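You operate a simulated robot arm through the tools that you are given. There is no shell and no other tool. Be economical: measure what you need, move in short steps, check, and stop when the job is done.

You run a simulated robot arm. Do the job below in one go: nothing can be reset, and whatever is moved stays where it is left.

TASK
Draw the reel's lead out and plug it into the purple socket.
Fine: socket strip off while plugging, on again after; set the hold slider to FREE for drawing, back to HOLD after.

The check looks at the end state, three seconds after you hand in, the way a careful person would. Anything else that was tipped, shoved, dropped, spilled or broken makes it a failure.

THE ROBOT
A 7-joint arm with a two-finger parallel gripper, fixed in place. Base frame: the origin is at the foot of the arm, x ahead of it, y to its left, z up; the work surface is at about z = 860. Units: mm, rad, N and s.
With the tool pointing down near the work surface it reaches from about 240 to 680 mm from the base axis. Its first joint turns from -1.152 to 1.152 rad. Payload 2.4 kg.
The tool frame sits at the grasp point between the pads (the TCP): z along the fingers, y along the line on which they close. The tips reach 30 mm beyond it. Largest opening 94 mm; finger width 28, thickness 10; the body of the gripper, 50 by 96 mm, starts 55 mm behind the TCP.
Orientation is told as [roll, pitch, yaw] about the base's x, y, z axes, in that order, counted from this pose: with the fingers straight down and closing along the base's y, the tool's x points along the base's -x, its y along +y and its z along -z.

THE INTERFACE
- The arm moves only by the tool jog_arm. Its argument "steps" is a list of rows, each an object (a shift or turn left out is 0, a gripper value left out holds the last) with "linear": the shift along the tool's x, y, z in units of 30 mm (1.0 is 30 mm), a list of three; "dr": the turn, a rotation vector about the tool's x, y, z in units of 5 degrees (1.0 is 5 degrees), a list of three; "gripper": the gripper command, from -1 (fully open) to 1 (shut), values between in proportion. In form: [{"linear": [tx, ty, tz], "dr": [wx, wy, wz], "gripper": gripper}, ...]. A call has 1 to 8 rows; each row shifts and turns the commanded pose from where the row before left it, along the tool's axes as they then stand. A call with a number of a shift or a turn outside -1 to 1 is refused whole. Rows are played at 5 a second. More than 50 mm and 0.15 rad between two rows, or a gripper value outside its range, and nothing of the call is played. Where a pose cannot be reached the arm comes as near as it can. A force on the tool above 40 N (or 10 N above the force at the start of the call, whichever is more), or a blocked arm, ends the call early, and 0.2 s more pass. Each finger travels about 153 mm/s and halts on what it meets, pressing with about 38 N; the grip force reading is that of the motor and also rises with nothing between the fingers. The clock runs only during rows and for 0.2 s after the last one: add rows that do not move to give the fingers time. The reply holds the time, the measured pose of the TCP, the force on the tool along the base axes, the opening and the grip force, in the units named above and with some noise, and new pictures: "views" is both (left out), scene, wrist or none.
- Cameras (640 x 400 px; columns grow to the right, rows downward): "scene" is fixed at [25.1, 462.8, 1452.3]; the picture's right is [-0.87, -0.49, 0.00], its down [-0.24, 0.43, -0.87] and it looks along [0.42, -0.76, -0.49] (base axes); focal length 312 px, centre (320, 200). "wrist" rides on the gripper at [76, 14, -102] in the tool frame; the picture's right is [-0.18, 0.98, 0.00], its down [-0.75, -0.14, -0.64] and it looks along [-0.63, -0.12, 0.77] (tool axes); focal length 243 px, centre (320, 200). There is no depth. A picture from a camera that has moved, and an enlarged one, comes with that camera's place and axes in the base frame and with its lens.
- enlarge(camera, box): a new picture of the part [left, top, right, bottom] of that camera's present view, enlarged. No time passes.
- hand_in(): hands the job in; it is judged then, once.

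Go step by step. Nothing tells you positions but the pictures and the camera data: compare them with the known pose of the tool, close in by small moves and look again before you grip or let go. The budget is 120 turns and 200 pictures, counting those below and the enlarged ones. Unless the task says otherwise, let go and move clear before handing in, and close with one line.

The tools are called after "Emit:" as a command line: name --argument value ..., lists and objects as JSON in quotes. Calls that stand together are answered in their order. jog_arm: Moves the arm, as the interface text tells. Its arguments: {"type":"object","properties":{"steps":{"type":"array","items":{"type":"object","properties":{"linear":{"type":"array","items":{"type":"number"}},"dr":{"type":"array","items":{"type":"number"}},"gripper":{"type":"number"}}}},"views":{"type":"string","enum":["both","scene","wrist","none"]}},"required":["steps"]} The other tools are called the same way: enlarge (camera, box) takes an enlarged picture of a part of a camera's view; hand_in () hands the job in.

At the start:

```text
clock: 0.0
eef_pos: [347.0, -55.6, 1204.3]
orientation: [-0.001, 0.001, -0.002]
contact_force: [-0.7, -0.2, 0.1]
opening: 93.9
grasp_force: 0.0
```

scene: 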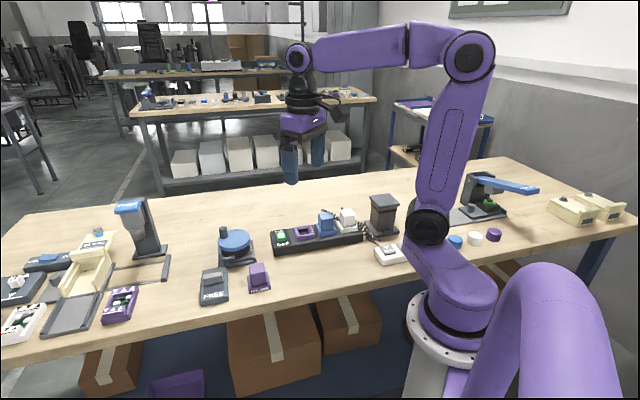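
wrist: 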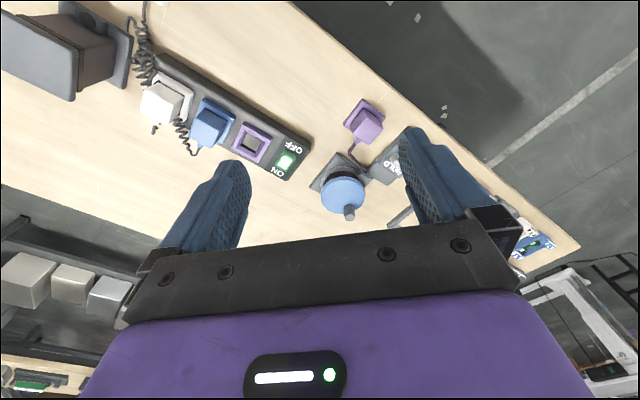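

I see the socket strip with a purple socket (empty), blue and white plugs, the reel with a blue top, a purple plug, and a grey slider marked FREE. I'll look closer first.

Emit:
enlarge --camera "scene" --box '[180, 190, 420, 320]'

Emit:
enlarge --camera "wrist" --box '[120, 60, 440, 260]'

```text
2.67 times, centred on (300, 255) of scene
camera zoom: at [25.1, 462.8, 1452.3], right [-0.87, -0.49, 0.0], down [-0.24, 0.43, -0.87], along [0.42, -0.76, -0.49], focal length 833 px, centre (373, 53)
```

zoom: 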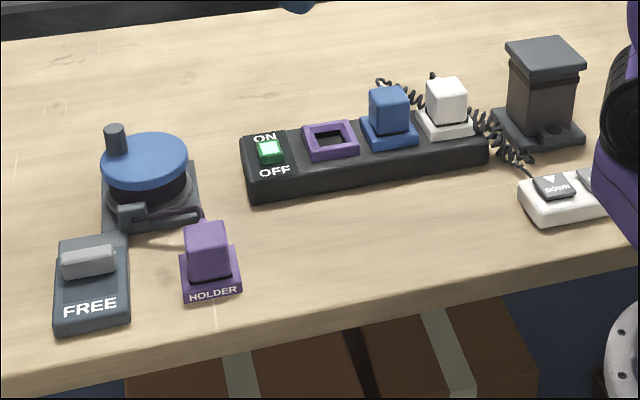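

```text
2.00 times, centred on (280, 160) of wrist
camera zoom: at [270.4, -41.0, 1305.4], right [0.18, 0.98, 0.0], down [0.75, -0.14, 0.64], along [0.63, -0.12, -0.77], focal length 485 px, centre (400, 280)
```

zoom: 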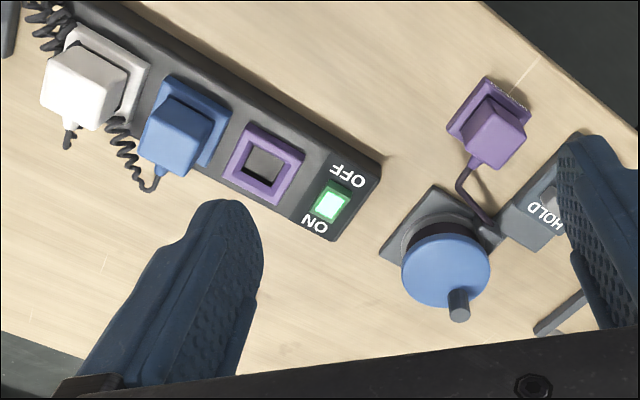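

The socket is near (445,-197), the plug and holder near (457,10), the reel near (580,-50), and the slider near (550,65). I'll move for a clearer look at the slider.

Emit:
jog_arm --steps '[{"linear": [-0.4, 1, 0.4]}, {"linear": [-0.4, 1, 0.4]}, {"linear": [-0.5, 1, 0.5]}, {"linear": [-0.4, 0.8, 0.5]}, {}]' --views "wrist"

```text
clock: 1.2
eef_pos: [399.0, 60.8, 1151.6]
orientation: [0.001, 0.001, 0.0]
contact_force: [-0.3, 1.3, 0.5]
opening: 94.0
grasp_force: 0.1
camera wrist: at [321.7, 74.0, 1251.1], right [0.18, 0.98, 0.0], down [0.75, -0.14, 0.64], along [0.63, -0.12, -0.77], focal length 243 px, centre (320, 200)
```

wrist: 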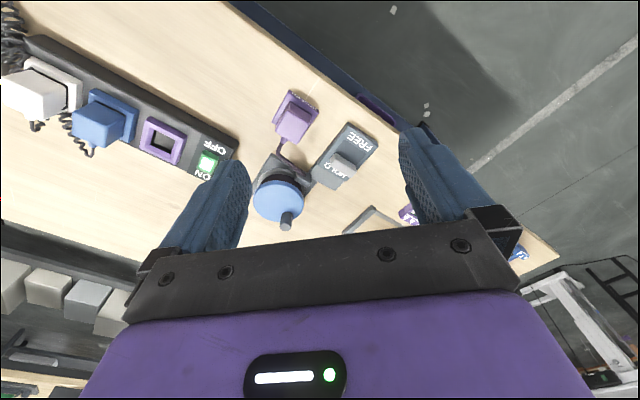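

Emit:
enlarge --camera "wrist" --box '[120, 70, 440, 270]'

Emit:
enlarge --camera "wrist" --box '[240, 80, 400, 180]'

Emit:
enlarge --camera "scene" --box '[190, 220, 310, 310]'

```text
2.00 times, centred on (280, 170) of wrist
camera zoom: at [321.7, 74.0, 1251.1], right [0.18, 0.98, 0.0], down [0.75, -0.14, 0.64], along [0.63, -0.12, -0.77], focal length 485 px, centre (400, 260)
```

zoom: 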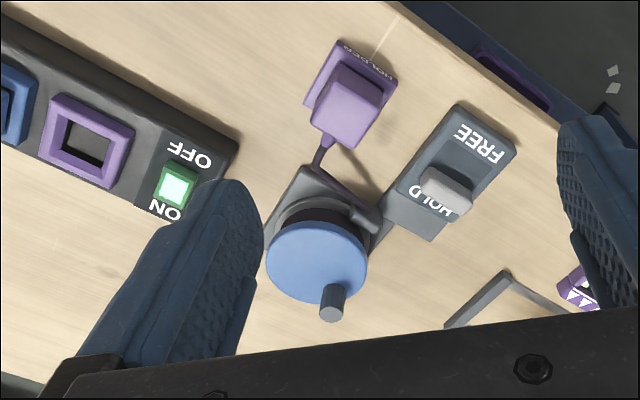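

```text
4.00 times, centred on (320, 130) of wrist
camera zoom: at [321.7, 74.0, 1251.1], right [0.18, 0.98, 0.0], down [0.75, -0.14, 0.64], along [0.63, -0.12, -0.77], focal length 970 px, centre (320, 480)
```

zoom: 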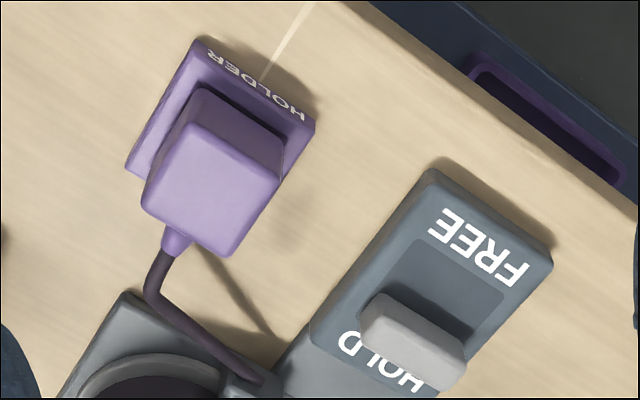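

```text
4.44 times, centred on (250, 265) of scene
camera zoom: at [25.1, 462.8, 1452.3], right [-0.87, -0.49, 0.0], down [-0.24, 0.43, -0.87], along [0.42, -0.76, -0.49], focal length 1389 px, centre (631, -89)
```

zoom: 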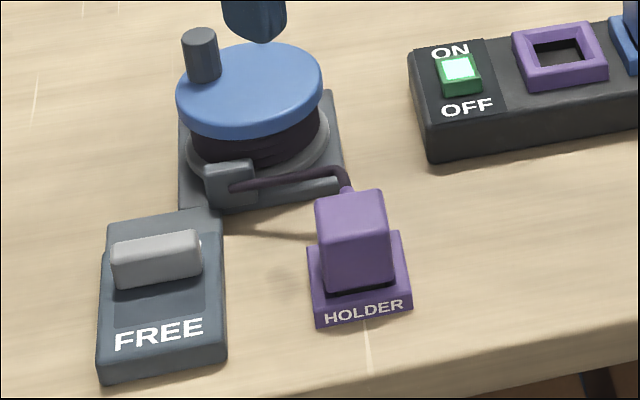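

The slider's axis runs at 45°, with the knob at the HOLD end near (545,75). I'll move above it and yaw 45° so the fingers straddle it along the slide axis.

Emit:
jog_arm --steps '[{"linear": [-0.97, 0.1, 1]}, {"linear": [-0.97, 0.1, 1]}, {"linear": [-0.97, 0.1, 1]}, {"linear": [-0.97, 0.1, 1]}, {"linear": [-0.97, 0.08, 0]}]' --views "none"

Emit:
jog_arm --steps '[{"dr": [0, 0, -1]}, {"dr": [0, 0, -1]}, {"dr": [0, 0, -1]}, {"dr": [0, 0, -1]}, {"dr": [0, 0, -1]}, {"dr": [0, 0, -1]}, {"dr": [0, 0, -1]}, {"dr": [0, 0, -1]}]' --views "none"

Emit:
jog_arm --steps '[{"dr": [0, 0, -1]}, {}]'

```text
clock: 2.4
eef_pos: [544.1, 73.2, 1030.1]
orientation: [0.0, -0.002, 0.002]
contact_force: [0.5, 0.9, 0.0]
opening: 94.0
grasp_force: 0.0
```

```text
clock: 4.2
eef_pos: [543.0, 73.0, 1030.2]
orientation: [0.001, 0.0, 0.7]
contact_force: [-0.6, -0.3, -0.2]
opening: 93.9
grasp_force: 0.0
```

```text
clock: 4.8
eef_pos: [542.9, 73.4, 1030.6]
orientation: [0.0, 0.0, 0.788]
contact_force: [-0.8, 1.1, -0.2]
opening: 93.9
grasp_force: 0.0
camera wrist: at [479.0, 29.3, 1131.1], right [-0.57, 0.82, 0.0], down [0.63, 0.43, 0.64], along [0.53, 0.36, -0.77], focal length 243 px, centre (320, 200)
```

scene: 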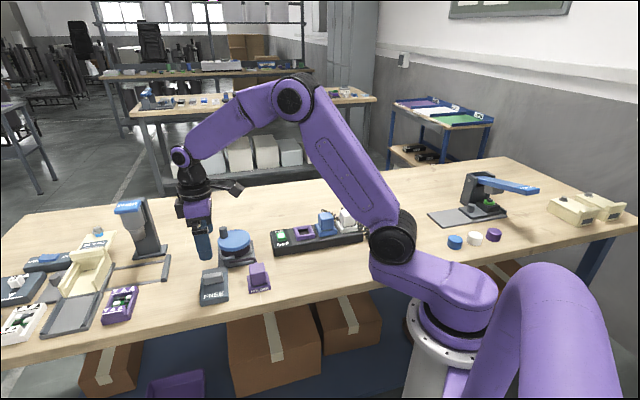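
wrist: 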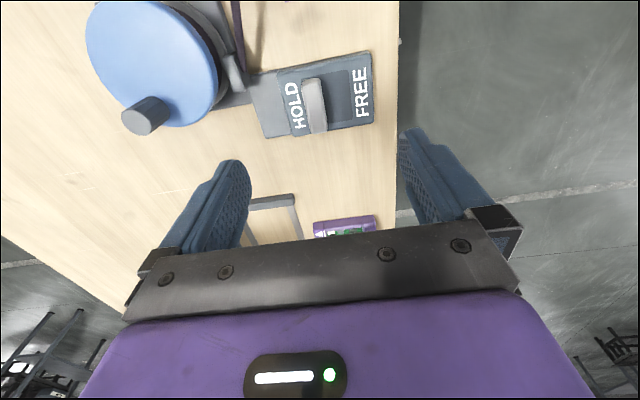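

Emit:
jog_arm --steps '[{"linear": [0, -0.19, 1], "gripper": -0.15}, {"linear": [0, 0, 1]}, {"linear": [0, 0, 0.6]}, {}]'

Emit:
enlarge --camera "wrist" --box '[200, 0, 440, 150]'

Emit:
enlarge --camera "scene" --box '[160, 210, 280, 310]'

```text
clock: 5.8
eef_pos: [546.3, 68.6, 951.5]
orientation: [0.0, 0.002, 0.784]
contact_force: [0.1, 0.3, 0.3]
opening: 54.1
grasp_force: 0.0
camera wrist: at [482.1, 24.4, 1053.5], right [-0.57, 0.82, 0.0], down [0.63, 0.43, 0.64], along [0.53, 0.36, -0.77], focal length 243 px, centre (320, 200)
```

scene: 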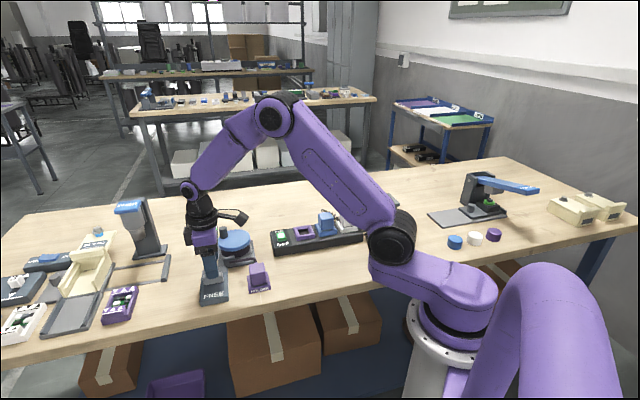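
wrist: 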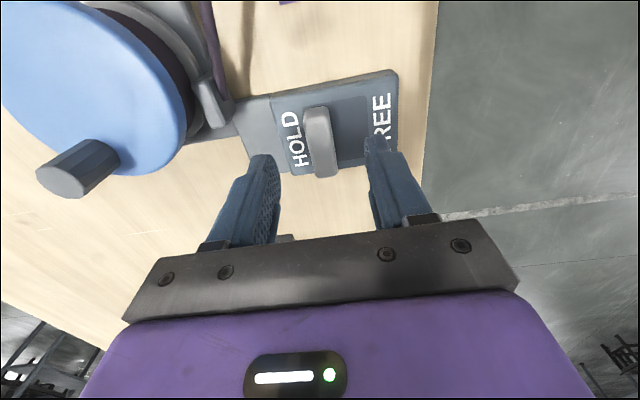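

```text
2.67 times, centred on (320, 75) of wrist
camera zoom: at [482.1, 24.4, 1053.5], right [-0.57, 0.82, 0.0], down [0.63, 0.43, 0.64], along [0.53, 0.36, -0.77], focal length 647 px, centre (320, 533)
```

zoom: 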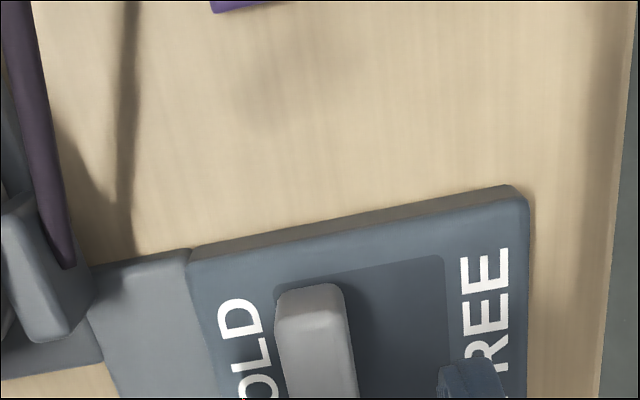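

```text
4.00 times, centred on (220, 260) of scene
camera zoom: at [25.1, 462.8, 1452.3], right [-0.87, -0.49, 0.0], down [-0.24, 0.43, -0.87], along [0.42, -0.76, -0.49], focal length 1250 px, centre (720, -40)
```

zoom: 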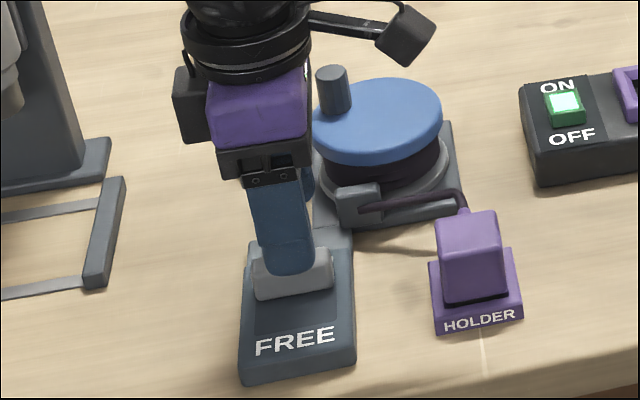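

Aligned with the knob; descending around it.

Emit:
jog_arm --steps '[{"linear": [0, 0, 0.7]}, {"linear": [0, 0, 0.6]}, {}]'

Emit:
enlarge --camera "scene" --box '[160, 230, 280, 310]'

```text
clock: 6.6
eef_pos: [547.1, 67.6, 912.8]
orientation: [0.002, 0.001, 0.786]
contact_force: [-0.5, 0.2, 0.2]
opening: 54.2
grasp_force: 0.0
camera wrist: at [482.7, 24.2, 1013.4], right [-0.57, 0.82, 0.0], down [0.63, 0.43, 0.64], along [0.53, 0.36, -0.77], focal length 243 px, centre (320, 200)
```

scene: 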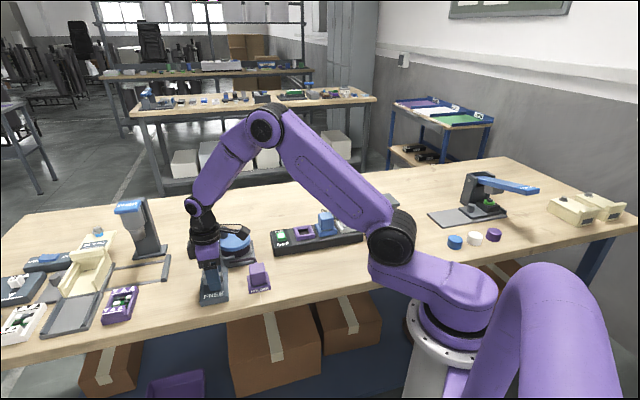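
wrist: 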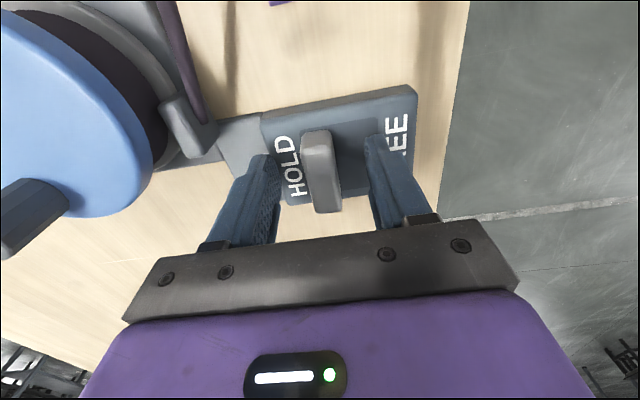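

```text
5.00 times, centred on (220, 270) of scene
camera zoom: at [25.1, 462.8, 1452.3], right [-0.87, -0.49, 0.0], down [-0.24, 0.43, -0.87], along [0.42, -0.76, -0.49], focal length 1563 px, centre (820, -150)
```

zoom: 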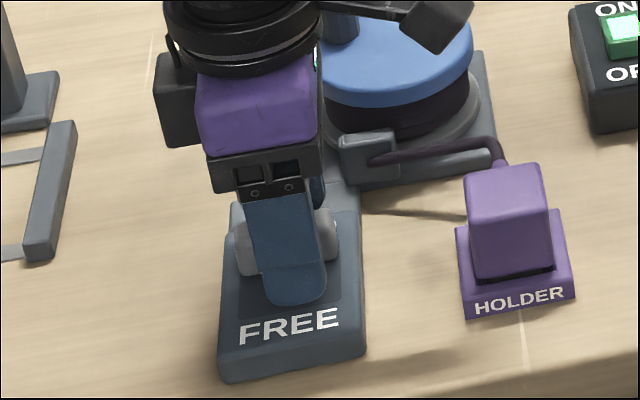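

Emit:
jog_arm --steps '[{"gripper": 0.4}, {}, {"linear": [0, 0.3, 0]}, {"linear": [0, 0.3, 0]}, {"linear": [0, 0.2, 0]}, {}]'

```text
clock: 8.0
eef_pos: [530.8, 87.3, 912.2]
orientation: [0.0, 0.0, 0.785]
contact_force: [-0.6, 0.2, 0.3]
opening: 28.1
grasp_force: 0.1
camera wrist: at [466.2, 42.8, 1014.0], right [-0.57, 0.82, 0.0], down [0.63, 0.43, 0.64], along [0.53, 0.36, -0.77], focal length 243 px, centre (320, 200)
```

scene: 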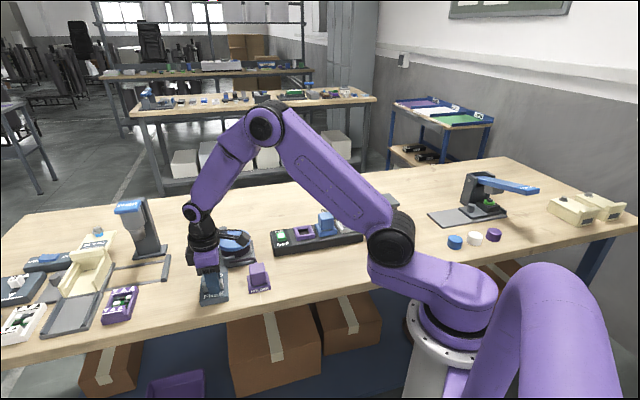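
wrist: 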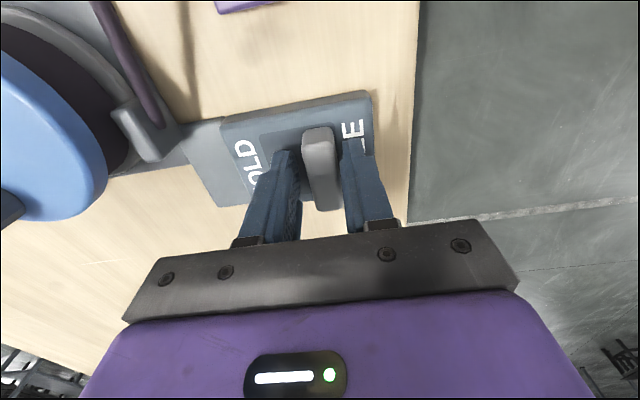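

The knob is moving. I'll push on until it meets its stop.

Emit:
jog_arm --steps '[{"linear": [0, 0.15, 0]}, {"linear": [0, 0.15, 0]}, {"linear": [0, 0.15, 0]}, {}]'

Emit:
enlarge --camera "wrist" --box '[200, 70, 440, 220]'

```text
clock: 9.0
eef_pos: [522.6, 95.0, 913.0]
orientation: [-0.002, -0.004, 0.782]
contact_force: [9.3, -9.5, 3.3]
opening: 35.4
grasp_force: 6.2
camera wrist: at [457.9, 50.2, 1013.7], right [-0.56, 0.83, 0.0], down [0.63, 0.43, 0.64], along [0.53, 0.36, -0.76], focal length 243 px, centre (320, 200)
```

scene: 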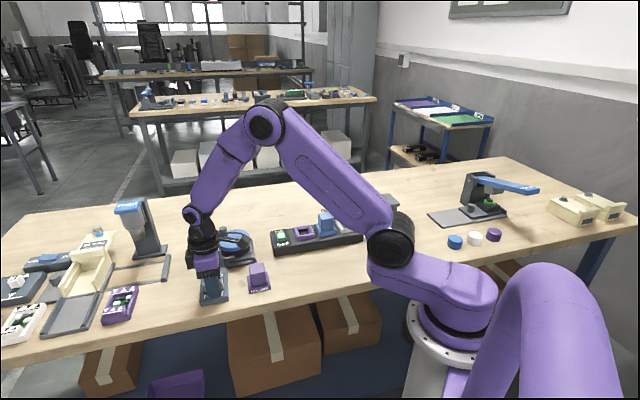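
wrist: 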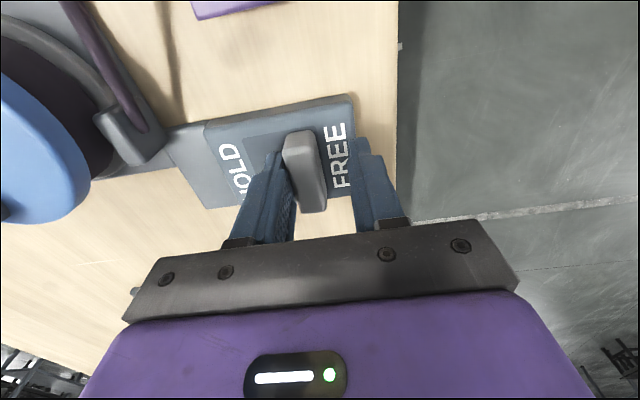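

```text
2.67 times, centred on (320, 145) of wrist
camera zoom: at [457.9, 50.2, 1013.7], right [-0.56, 0.83, 0.0], down [0.63, 0.43, 0.64], along [0.53, 0.36, -0.76], focal length 647 px, centre (320, 347)
```

zoom: 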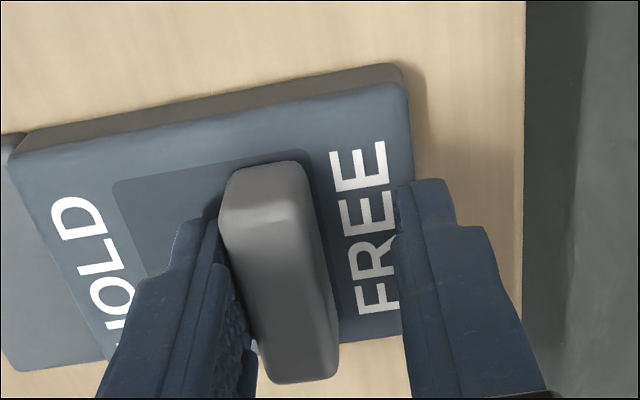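

The slider is at FREE against its stop. I'll back off, lift, and move above the switch.

Emit:
jog_arm --steps '[{"linear": [0, -0.25, 0]}, {"linear": [0, 0, -1]}, {"linear": [0, 0, -1]}, {"linear": [0, 0, -1]}, {"linear": [0, 0, -1]}, {}]' --views "scene"

Emit:
jog_arm --steps '[{"linear": [0.933, -0.717, 0], "gripper": 1}, {"linear": [0.933, -0.717, 0]}, {"linear": [0.933, -0.717, 0]}, {"linear": [0.933, -0.717, 0]}, {"linear": [0.933, -0.717, 0]}, {"linear": [0.933, -0.717, 0]}, {"linear": [0.933, -0.717, 0]}, {}]'

```text
clock: 10.4
eef_pos: [525.2, 92.0, 1035.4]
orientation: [0.0, 0.001, 0.785]
contact_force: [0.2, 0.8, -0.2]
opening: 28.3
grasp_force: 0.0
```

scene: 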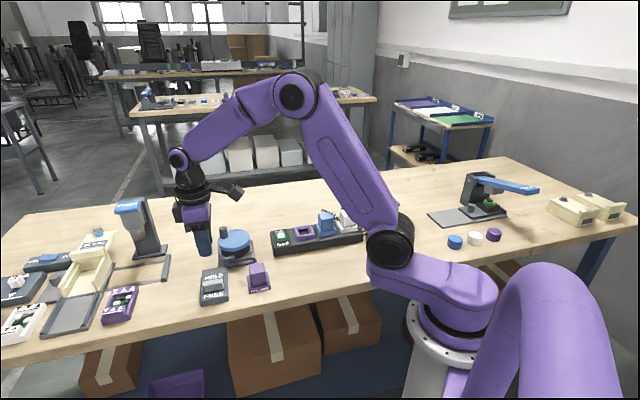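

```text
clock: 12.2
eef_pos: [493.0, -154.4, 1034.4]
orientation: [0.0, 0.001, 0.785]
contact_force: [0.6, -0.1, 0.4]
opening: 0.0
grasp_force: 33.4
camera wrist: at [428.8, -198.2, 1135.3], right [-0.57, 0.82, 0.0], down [0.63, 0.43, 0.64], along [0.53, 0.36, -0.77], focal length 243 px, centre (320, 200)
```

scene: 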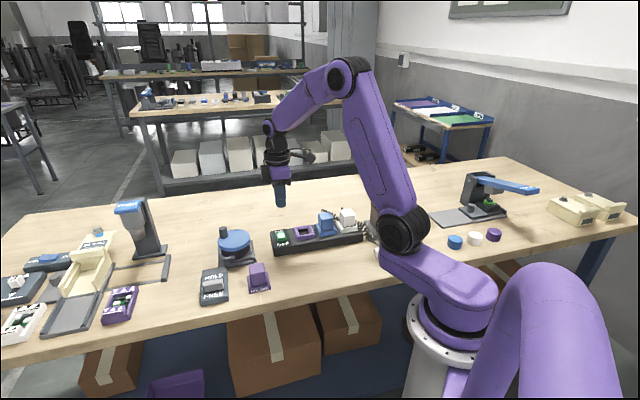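
wrist: 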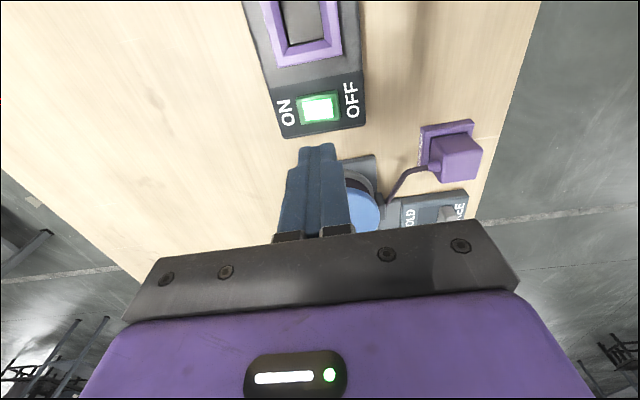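

Emit:
enlarge --camera "wrist" --box '[220, 0, 400, 150]'

Emit:
enlarge --camera "scene" --box '[260, 210, 380, 270]'

```text
2.67 times, centred on (310, 75) of wrist
camera zoom: at [428.8, -198.2, 1135.3], right [-0.57, 0.82, 0.0], down [0.63, 0.43, 0.64], along [0.53, 0.36, -0.77], focal length 647 px, centre (347, 533)
```

zoom: 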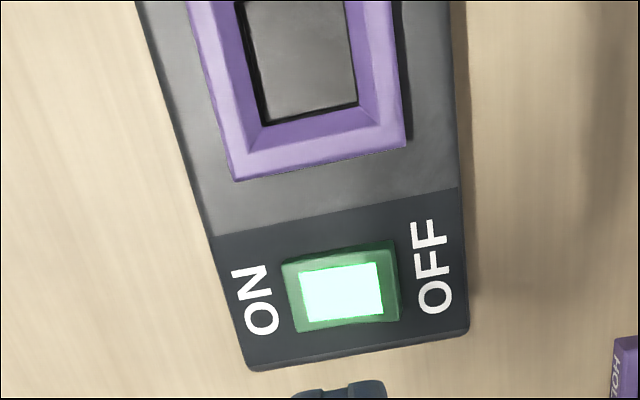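

```text
5.33 times, centred on (320, 240) of scene
camera zoom: at [25.1, 462.8, 1452.3], right [-0.87, -0.49, 0.0], down [-0.24, 0.43, -0.87], along [0.42, -0.76, -0.49], focal length 1667 px, centre (320, -13)
```

zoom: 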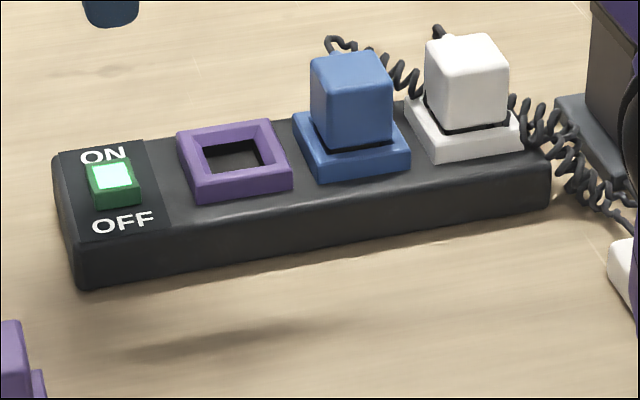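

The button is around (500,-152,893). I'll press its OFF half with closed fingertips.

Emit:
jog_arm --steps '[{"linear": [-0.21, 0.31, 1]}, {"linear": [0, 0, 1]}, {"linear": [0, 0, 1]}, {}]'

Emit:
enlarge --camera "scene" --box '[240, 200, 360, 270]'

```text
clock: 13.2
eef_pos: [490.6, -143.6, 943.8]
orientation: [0.001, 0.0, 0.786]
contact_force: [-0.5, 0.5, 0.1]
opening: 0.0
grasp_force: 32.8
camera wrist: at [426.6, -186.4, 1044.5], right [-0.56, 0.83, 0.0], down [0.63, 0.43, 0.64], along [0.53, 0.36, -0.77], focal length 243 px, centre (320, 200)
```

scene: 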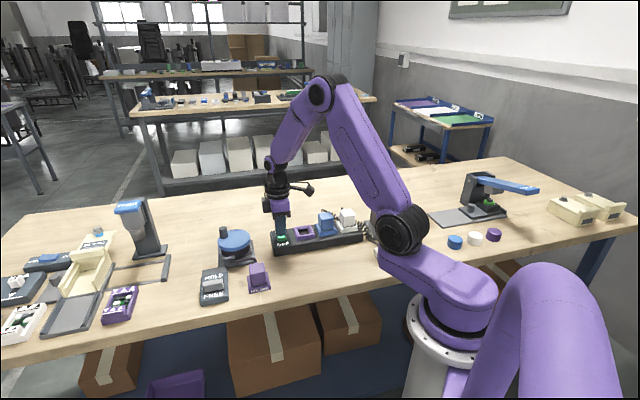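
wrist: 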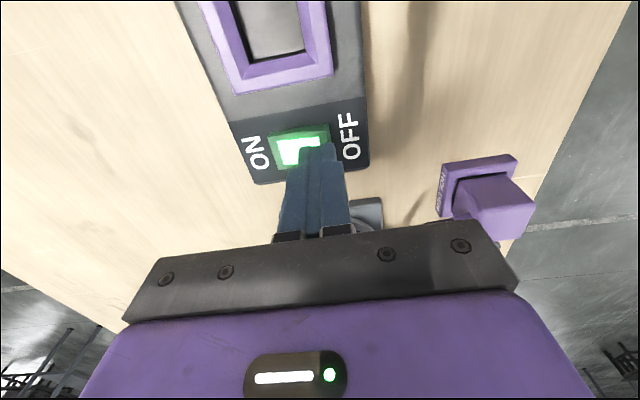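

```text
5.33 times, centred on (300, 235) of scene
camera zoom: at [25.1, 462.8, 1452.3], right [-0.87, -0.49, 0.0], down [-0.24, 0.43, -0.87], along [0.42, -0.76, -0.49], focal length 1667 px, centre (427, 13)
```

zoom: 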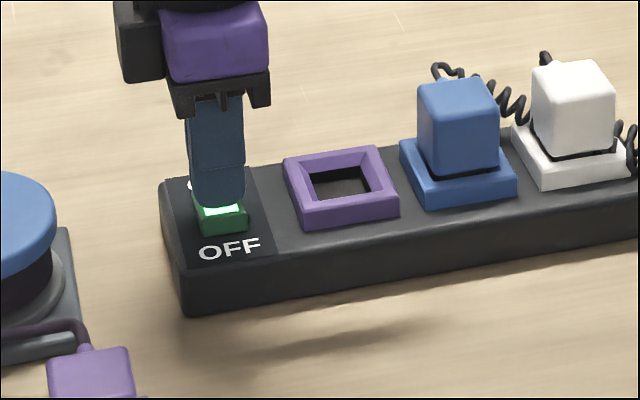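

Emit:
jog_arm --steps '[{"linear": [0, 0, 0.3]}, {"linear": [0, 0, 0.2]}, {"linear": [0, 0, 0.1]}, {"linear": [0, 0, 0.1]}, {"linear": [0, 0, 0.1]}, {}]'

Emit:
enlarge --camera "scene" --box '[240, 200, 360, 270]'

```text
clock: 13.8
eef_pos: [491.0, -141.8, 933.4]
orientation: [0.004, 0.0, 0.787]
contact_force: [-8.4, 2.8, 14.3]
opening: 0.0
grasp_force: 33.2
stopped in row 3: the force on the tool passed its limit (the readings are from after the stop); the commanded pose is now the measured one
camera wrist: at [427.0, -185.9, 1033.9], right [-0.57, 0.82, 0.0], down [0.63, 0.43, 0.64], along [0.53, 0.36, -0.77], focal length 243 px, centre (320, 200)
```

scene: 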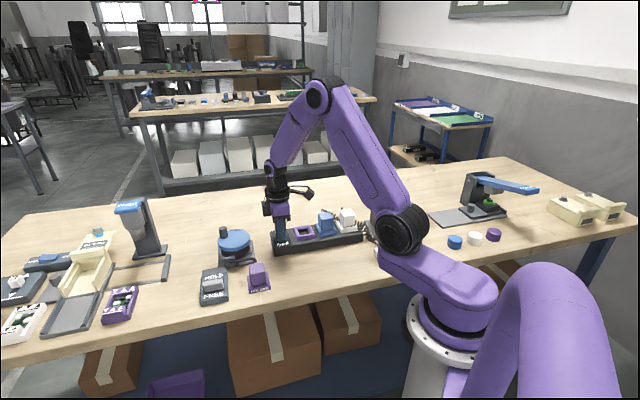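
wrist: 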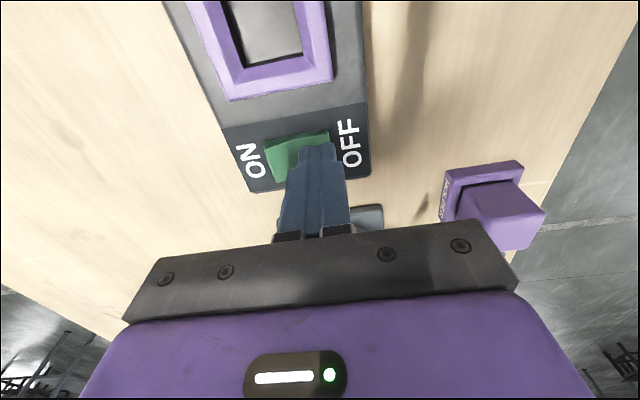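

```text
5.33 times, centred on (300, 235) of scene
camera zoom: at [24.7, 462.9, 1452.3], right [-0.87, -0.49, 0.0], down [-0.24, 0.43, -0.87], along [0.42, -0.76, -0.49], focal length 1667 px, centre (427, 13)
```

zoom: 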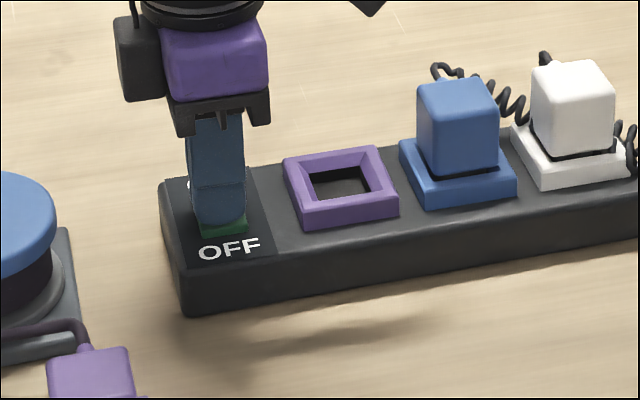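

The light is off. I'll lift and move over to the plug.

Emit:
jog_arm --steps '[{"linear": [0, 0, -1]}, {"linear": [0, 0, -1]}, {"linear": [0, 0, -1]}, {}]' --views "wrist"

Emit:
enlarge --camera "wrist" --box '[220, 0, 400, 150]'

Emit:
enlarge --camera "scene" --box '[240, 200, 360, 270]'

```text
clock: 14.8
eef_pos: [490.3, -140.4, 1025.0]
orientation: [0.001, 0.0, 0.787]
contact_force: [0.5, 0.0, -0.5]
opening: 0.0
grasp_force: 32.7
camera wrist: at [427.8, -184.7, 1125.3], right [-0.57, 0.82, 0.0], down [0.63, 0.43, 0.64], along [0.53, 0.36, -0.77], focal length 243 px, centre (320, 200)
```

wrist: 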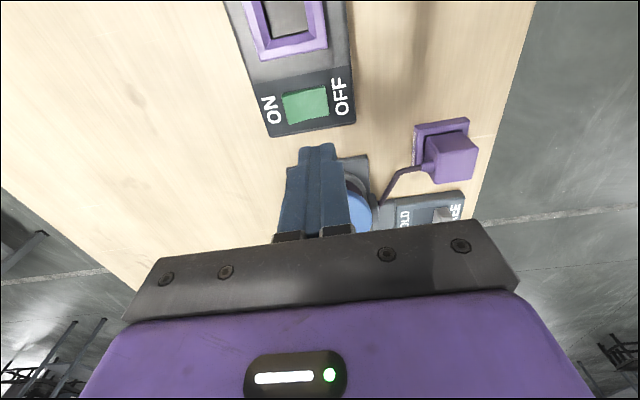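

```text
2.67 times, centred on (310, 75) of wrist
camera zoom: at [427.8, -184.7, 1125.3], right [-0.57, 0.82, 0.0], down [0.63, 0.43, 0.64], along [0.53, 0.36, -0.77], focal length 647 px, centre (347, 533)
```

zoom: 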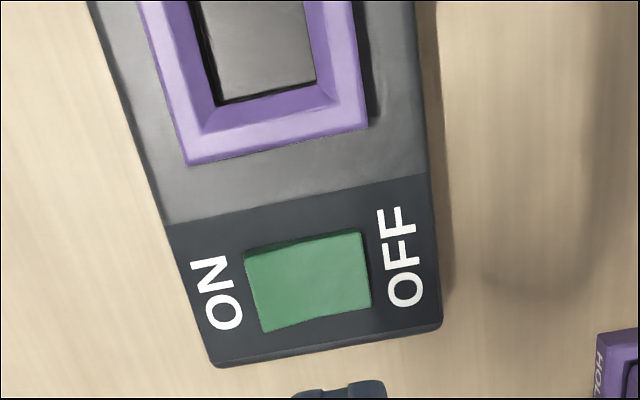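

```text
5.33 times, centred on (300, 235) of scene
camera zoom: at [25.1, 462.8, 1452.3], right [-0.87, -0.49, 0.0], down [-0.24, 0.43, -0.87], along [0.42, -0.76, -0.49], focal length 1667 px, centre (427, 13)
```

zoom: 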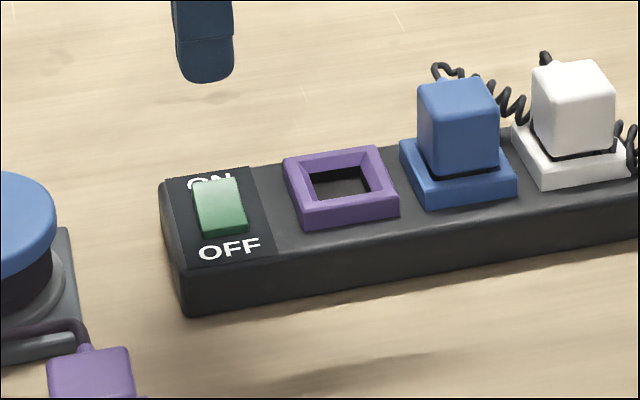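

Emit:
jog_arm --steps '[{"linear": [-0.52, 0.9, 0], "gripper": -1}, {"linear": [-0.52, 0.9, 0]}, {"linear": [-0.52, 0.9, 0]}, {"linear": [-0.52, 0.9, 0]}, {"linear": [-0.52, 0.9, 0]}, {}]'

Emit:
enlarge --camera "wrist" --box '[220, 0, 420, 160]'

Emit:
enlarge --camera "scene" --box '[200, 220, 300, 300]'

```text
clock: 16.2
eef_pos: [453.1, 9.0, 1024.2]
orientation: [0.002, 0.0, 0.786]
contact_force: [-0.3, 0.7, 0.2]
opening: 94.0
grasp_force: 0.0
camera wrist: at [388.7, -35.4, 1125.2], right [-0.57, 0.82, 0.0], down [0.63, 0.43, 0.64], along [0.53, 0.36, -0.77], focal length 243 px, centre (320, 200)
```

scene: 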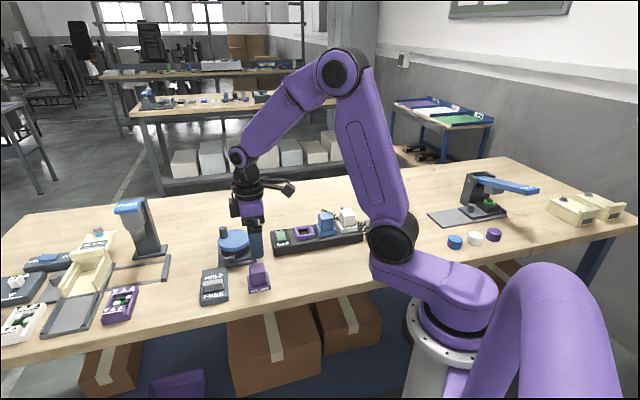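
wrist: 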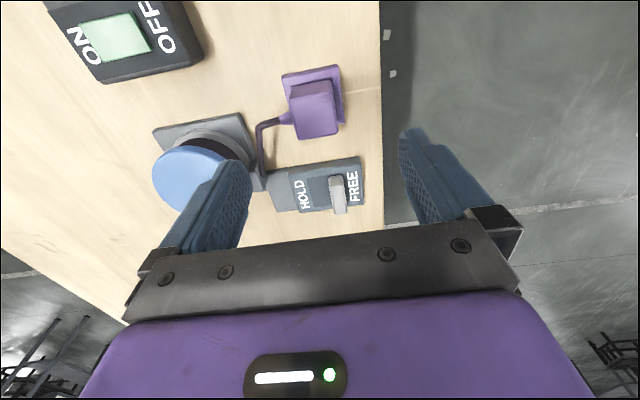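

```text
2.50 times, centred on (320, 80) of wrist
camera zoom: at [388.7, -35.4, 1125.2], right [-0.57, 0.82, 0.0], down [0.63, 0.43, 0.64], along [0.53, 0.36, -0.77], focal length 606 px, centre (320, 500)
```

zoom: 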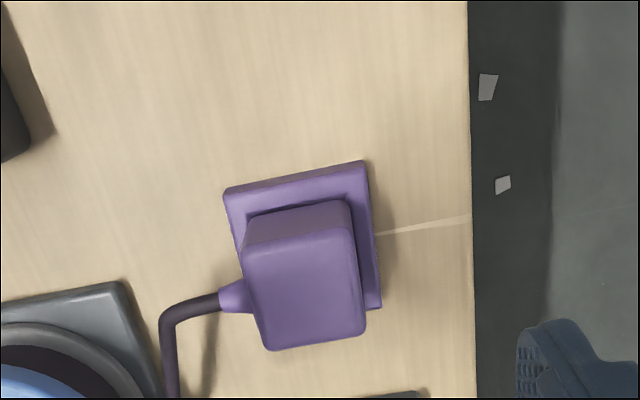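

```text
5.00 times, centred on (250, 260) of scene
camera zoom: at [25.1, 462.8, 1452.3], right [-0.87, -0.49, 0.0], down [-0.24, 0.43, -0.87], along [0.42, -0.76, -0.49], focal length 1563 px, centre (670, -100)
```

zoom: 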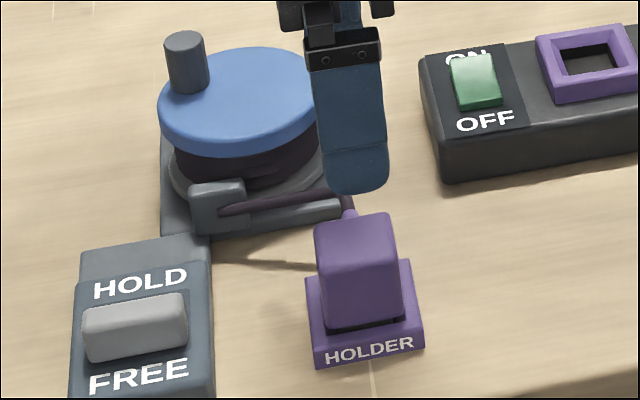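

The plug is at about (460,6.5), square to 45°, with its top near z 908 and the cable leaving the (+x,-y) face. I'll grip the other two faces, which means turning to yaw -45°.

Emit:
jog_arm --steps '[{"dr": [0, 0, 1]}, {"dr": [0, 0, 1]}, {"dr": [0, 0, 1]}, {"dr": [0, 0, 1]}, {"dr": [0, 0, 1]}, {"dr": [0, 0, 1]}, {"dr": [0, 0, 1]}, {"dr": [0, 0, 1]}]' --views "none"

Emit:
jog_arm --steps '[{"dr": [0, 0, 1]}, {"dr": [0, 0, 1]}, {"dr": [0, 0, 1]}, {"dr": [0, 0, 1]}, {"dr": [0, 0, 1]}, {"dr": [0, 0, 1]}, {"dr": [0, 0, 1]}, {"dr": [0, 0, 1]}]' --views "none"

Emit:
jog_arm --steps '[{"dr": [0, 0, 1]}, {"dr": [0, 0, 1]}, {}]'

```text
clock: 18.0
eef_pos: [453.4, 7.4, 1022.4]
orientation: [0.001, 0.002, 0.086]
contact_force: [0.2, -0.4, 0.0]
opening: 94.0
grasp_force: 0.0
```

```text
clock: 19.8
eef_pos: [451.2, 8.2, 1023.0]
orientation: [0.0, 0.002, -0.613]
contact_force: [-0.4, -0.2, 0.1]
opening: 93.9
grasp_force: 0.1
```

```text
clock: 20.6
eef_pos: [452.4, 9.0, 1022.3]
orientation: [-0.002, 0.002, -0.786]
contact_force: [0.4, -0.2, -0.9]
opening: 93.9
grasp_force: 0.1
camera wrist: at [408.0, 72.5, 1123.2], right [0.83, 0.56, 0.0], down [0.43, -0.63, 0.64], along [0.36, -0.53, -0.77], focal length 243 px, centre (320, 200)
```

scene: 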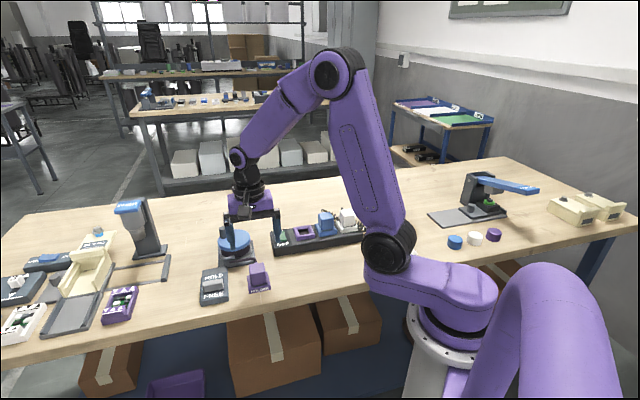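
wrist: 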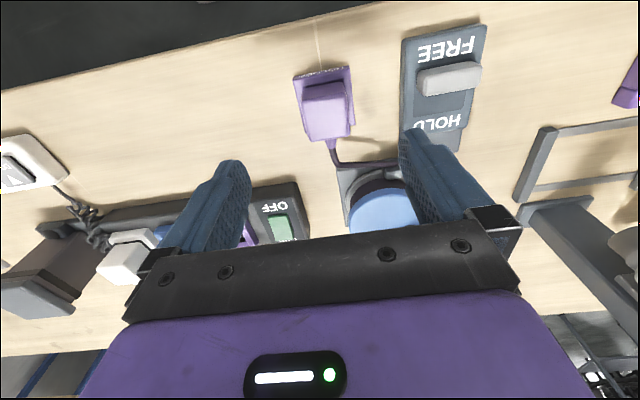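

Emit:
enlarge --camera "wrist" --box '[240, 40, 400, 160]'

```text
3.33 times, centred on (320, 100) of wrist
camera zoom: at [408.0, 72.5, 1123.2], right [0.83, 0.56, 0.0], down [0.43, -0.63, 0.64], along [0.36, -0.53, -0.77], focal length 809 px, centre (320, 533)
```

zoom: 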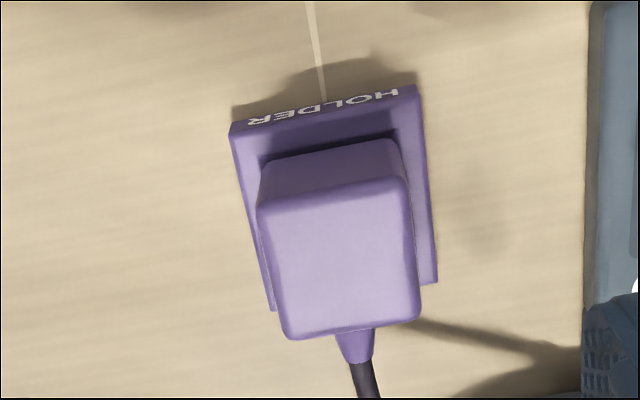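

Emit:
jog_arm --steps '[{"linear": [-0.233, 0.11, 0.8], "gripper": -0.45}, {"linear": [0, 0, 0.8]}, {"linear": [0, 0, 0.8]}, {}]'

Emit:
enlarge --camera "scene" --box '[200, 220, 300, 300]'

```text
clock: 21.6
eef_pos: [458.2, 6.8, 948.7]
orientation: [-0.002, 0.001, -0.785]
contact_force: [1.3, -0.5, 0.4]
opening: 68.6
grasp_force: 0.0
camera wrist: at [414.8, 70.6, 1049.6], right [0.82, 0.57, 0.0], down [0.43, -0.63, 0.64], along [0.36, -0.53, -0.77], focal length 243 px, centre (320, 200)
```

scene: 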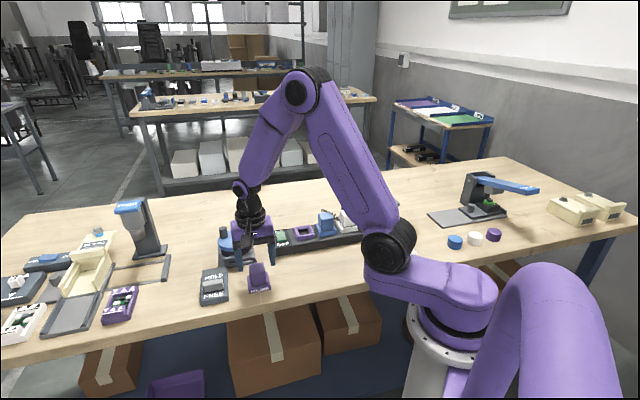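
wrist: 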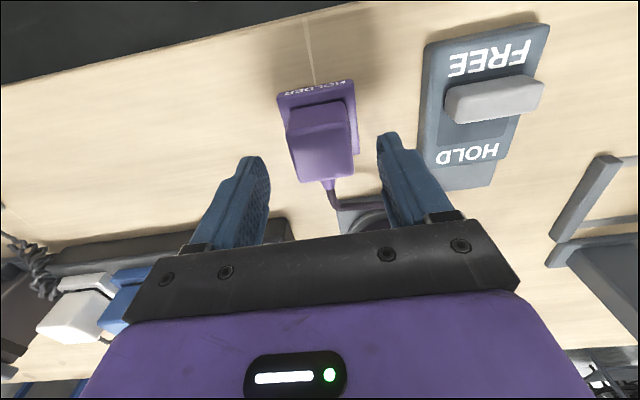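

```text
5.00 times, centred on (250, 260) of scene
camera zoom: at [25.1, 462.8, 1452.3], right [-0.87, -0.49, 0.0], down [-0.24, 0.43, -0.87], along [0.42, -0.76, -0.49], focal length 1563 px, centre (670, -100)
```

zoom: 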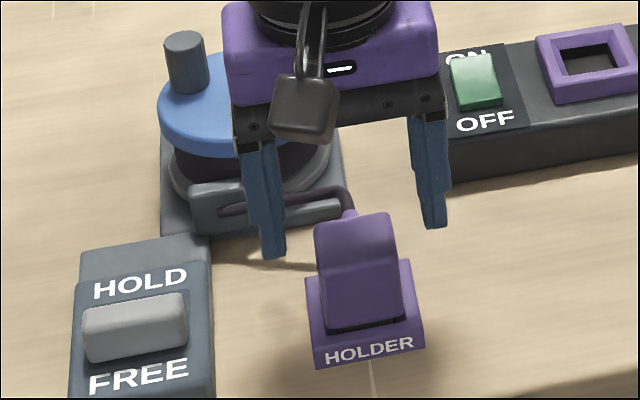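

Emit:
jog_arm --steps '[{"linear": [0, 0, 0.7]}, {"linear": [0, 0, 0.5]}, {"linear": [0, 0, 0.2]}, {}]'

Emit:
enlarge --camera "scene" --box '[200, 220, 300, 300]'

```text
clock: 22.6
eef_pos: [459.2, 6.8, 907.9]
orientation: [-0.001, 0.0, -0.786]
contact_force: [0.1, 0.7, -0.1]
opening: 68.2
grasp_force: 0.0
camera wrist: at [413.9, 69.6, 1009.1], right [0.82, 0.57, 0.0], down [0.43, -0.63, 0.64], along [0.36, -0.53, -0.77], focal length 243 px, centre (320, 200)
```

scene: 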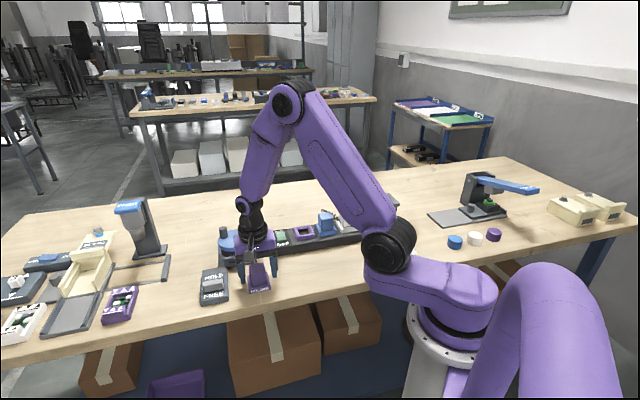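
wrist: 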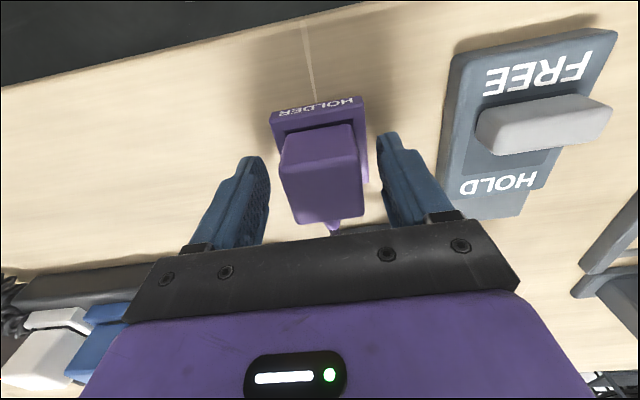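

```text
5.00 times, centred on (250, 260) of scene
camera zoom: at [25.1, 462.8, 1452.3], right [-0.87, -0.49, 0.0], down [-0.24, 0.43, -0.87], along [0.42, -0.76, -0.49], focal length 1563 px, centre (670, -100)
```

zoom: 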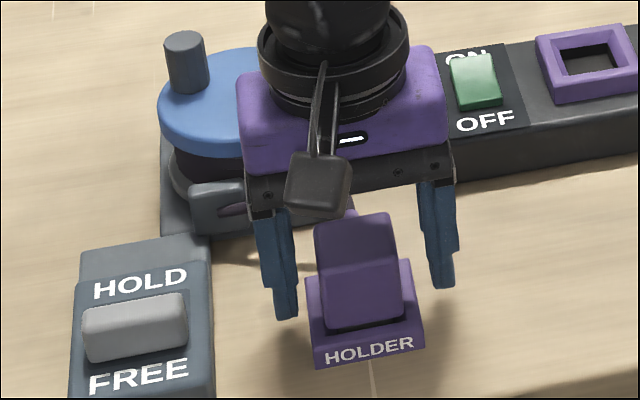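

Emit:
jog_arm --steps '[{"gripper": 0}, {"gripper": 0.3}, {"gripper": 1}, {}, {}]'

Emit:
enlarge --camera "scene" --box '[200, 220, 300, 300]'

```text
clock: 23.8
eef_pos: [457.7, 6.0, 908.9]
orientation: [0.0, 0.003, -0.785]
contact_force: [2.0, 1.2, -0.4]
opening: 43.7
grasp_force: 37.7
camera wrist: at [414.0, 69.7, 1009.3], right [0.82, 0.57, 0.0], down [0.43, -0.63, 0.64], along [0.36, -0.53, -0.77], focal length 243 px, centre (320, 200)
```

scene: 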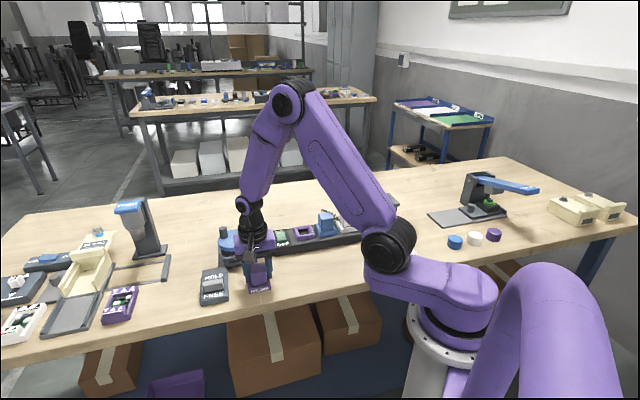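
wrist: 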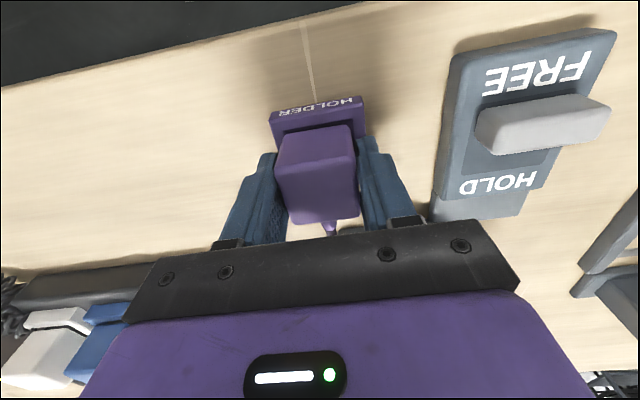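

```text
5.00 times, centred on (250, 260) of scene
camera zoom: at [25.2, 462.8, 1452.3], right [-0.87, -0.49, 0.0], down [-0.24, 0.43, -0.87], along [0.42, -0.76, -0.49], focal length 1563 px, centre (670, -100)
```

zoom: 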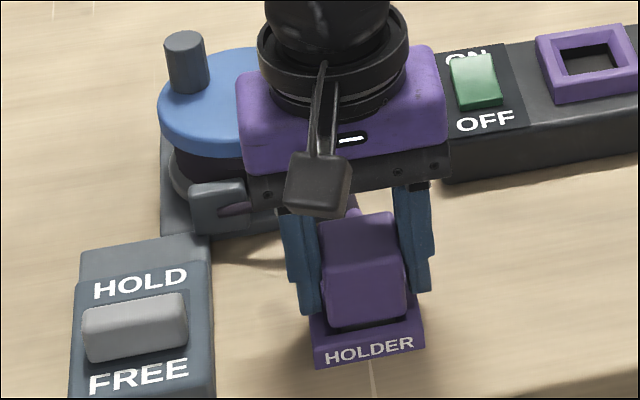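

The plug is gripped (43.7 mm). I'll lift it straight out gently.

Emit:
jog_arm --steps '[{"linear": [0, 0, -0.2]}, {"linear": [0, 0, -0.3]}, {"linear": [0, 0, -0.5]}, {"linear": [0, 0, -0.7]}, {"linear": [0, 0, -0.7]}, {}]'

Emit:
enlarge --camera "scene" --box '[200, 190, 320, 290]'

```text
clock: 25.2
eef_pos: [458.8, 7.0, 980.0]
orientation: [-0.001, 0.0, -0.786]
contact_force: [0.4, -0.6, -0.7]
opening: 39.1
grasp_force: 38.2
camera wrist: at [414.7, 70.0, 1081.5], right [0.82, 0.57, 0.0], down [0.44, -0.63, 0.64], along [0.36, -0.53, -0.77], focal length 243 px, centre (320, 200)
```

scene: 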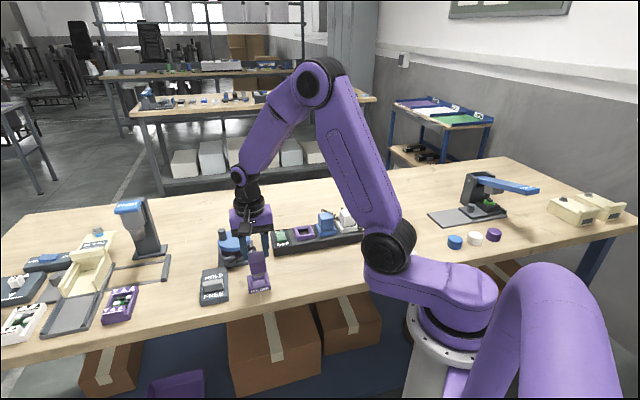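
wrist: 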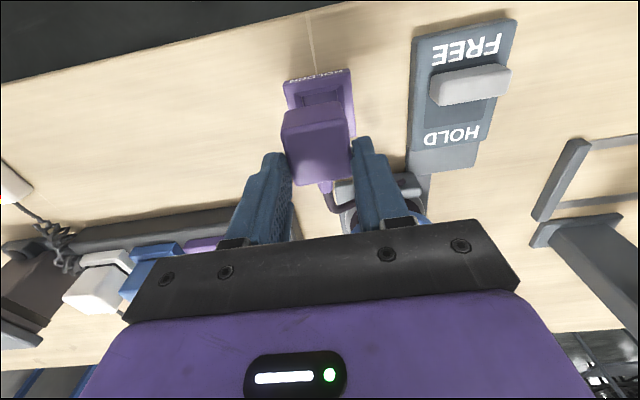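

```text
4.00 times, centred on (260, 240) of scene
camera zoom: at [25.1, 462.8, 1452.3], right [-0.87, -0.49, 0.0], down [-0.24, 0.43, -0.87], along [0.42, -0.76, -0.49], focal length 1250 px, centre (560, 40)
```

zoom: 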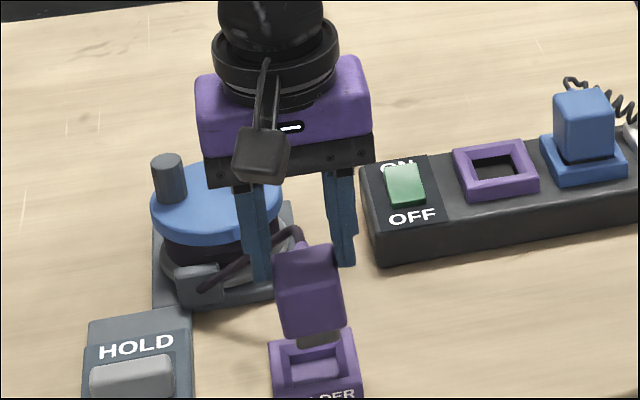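

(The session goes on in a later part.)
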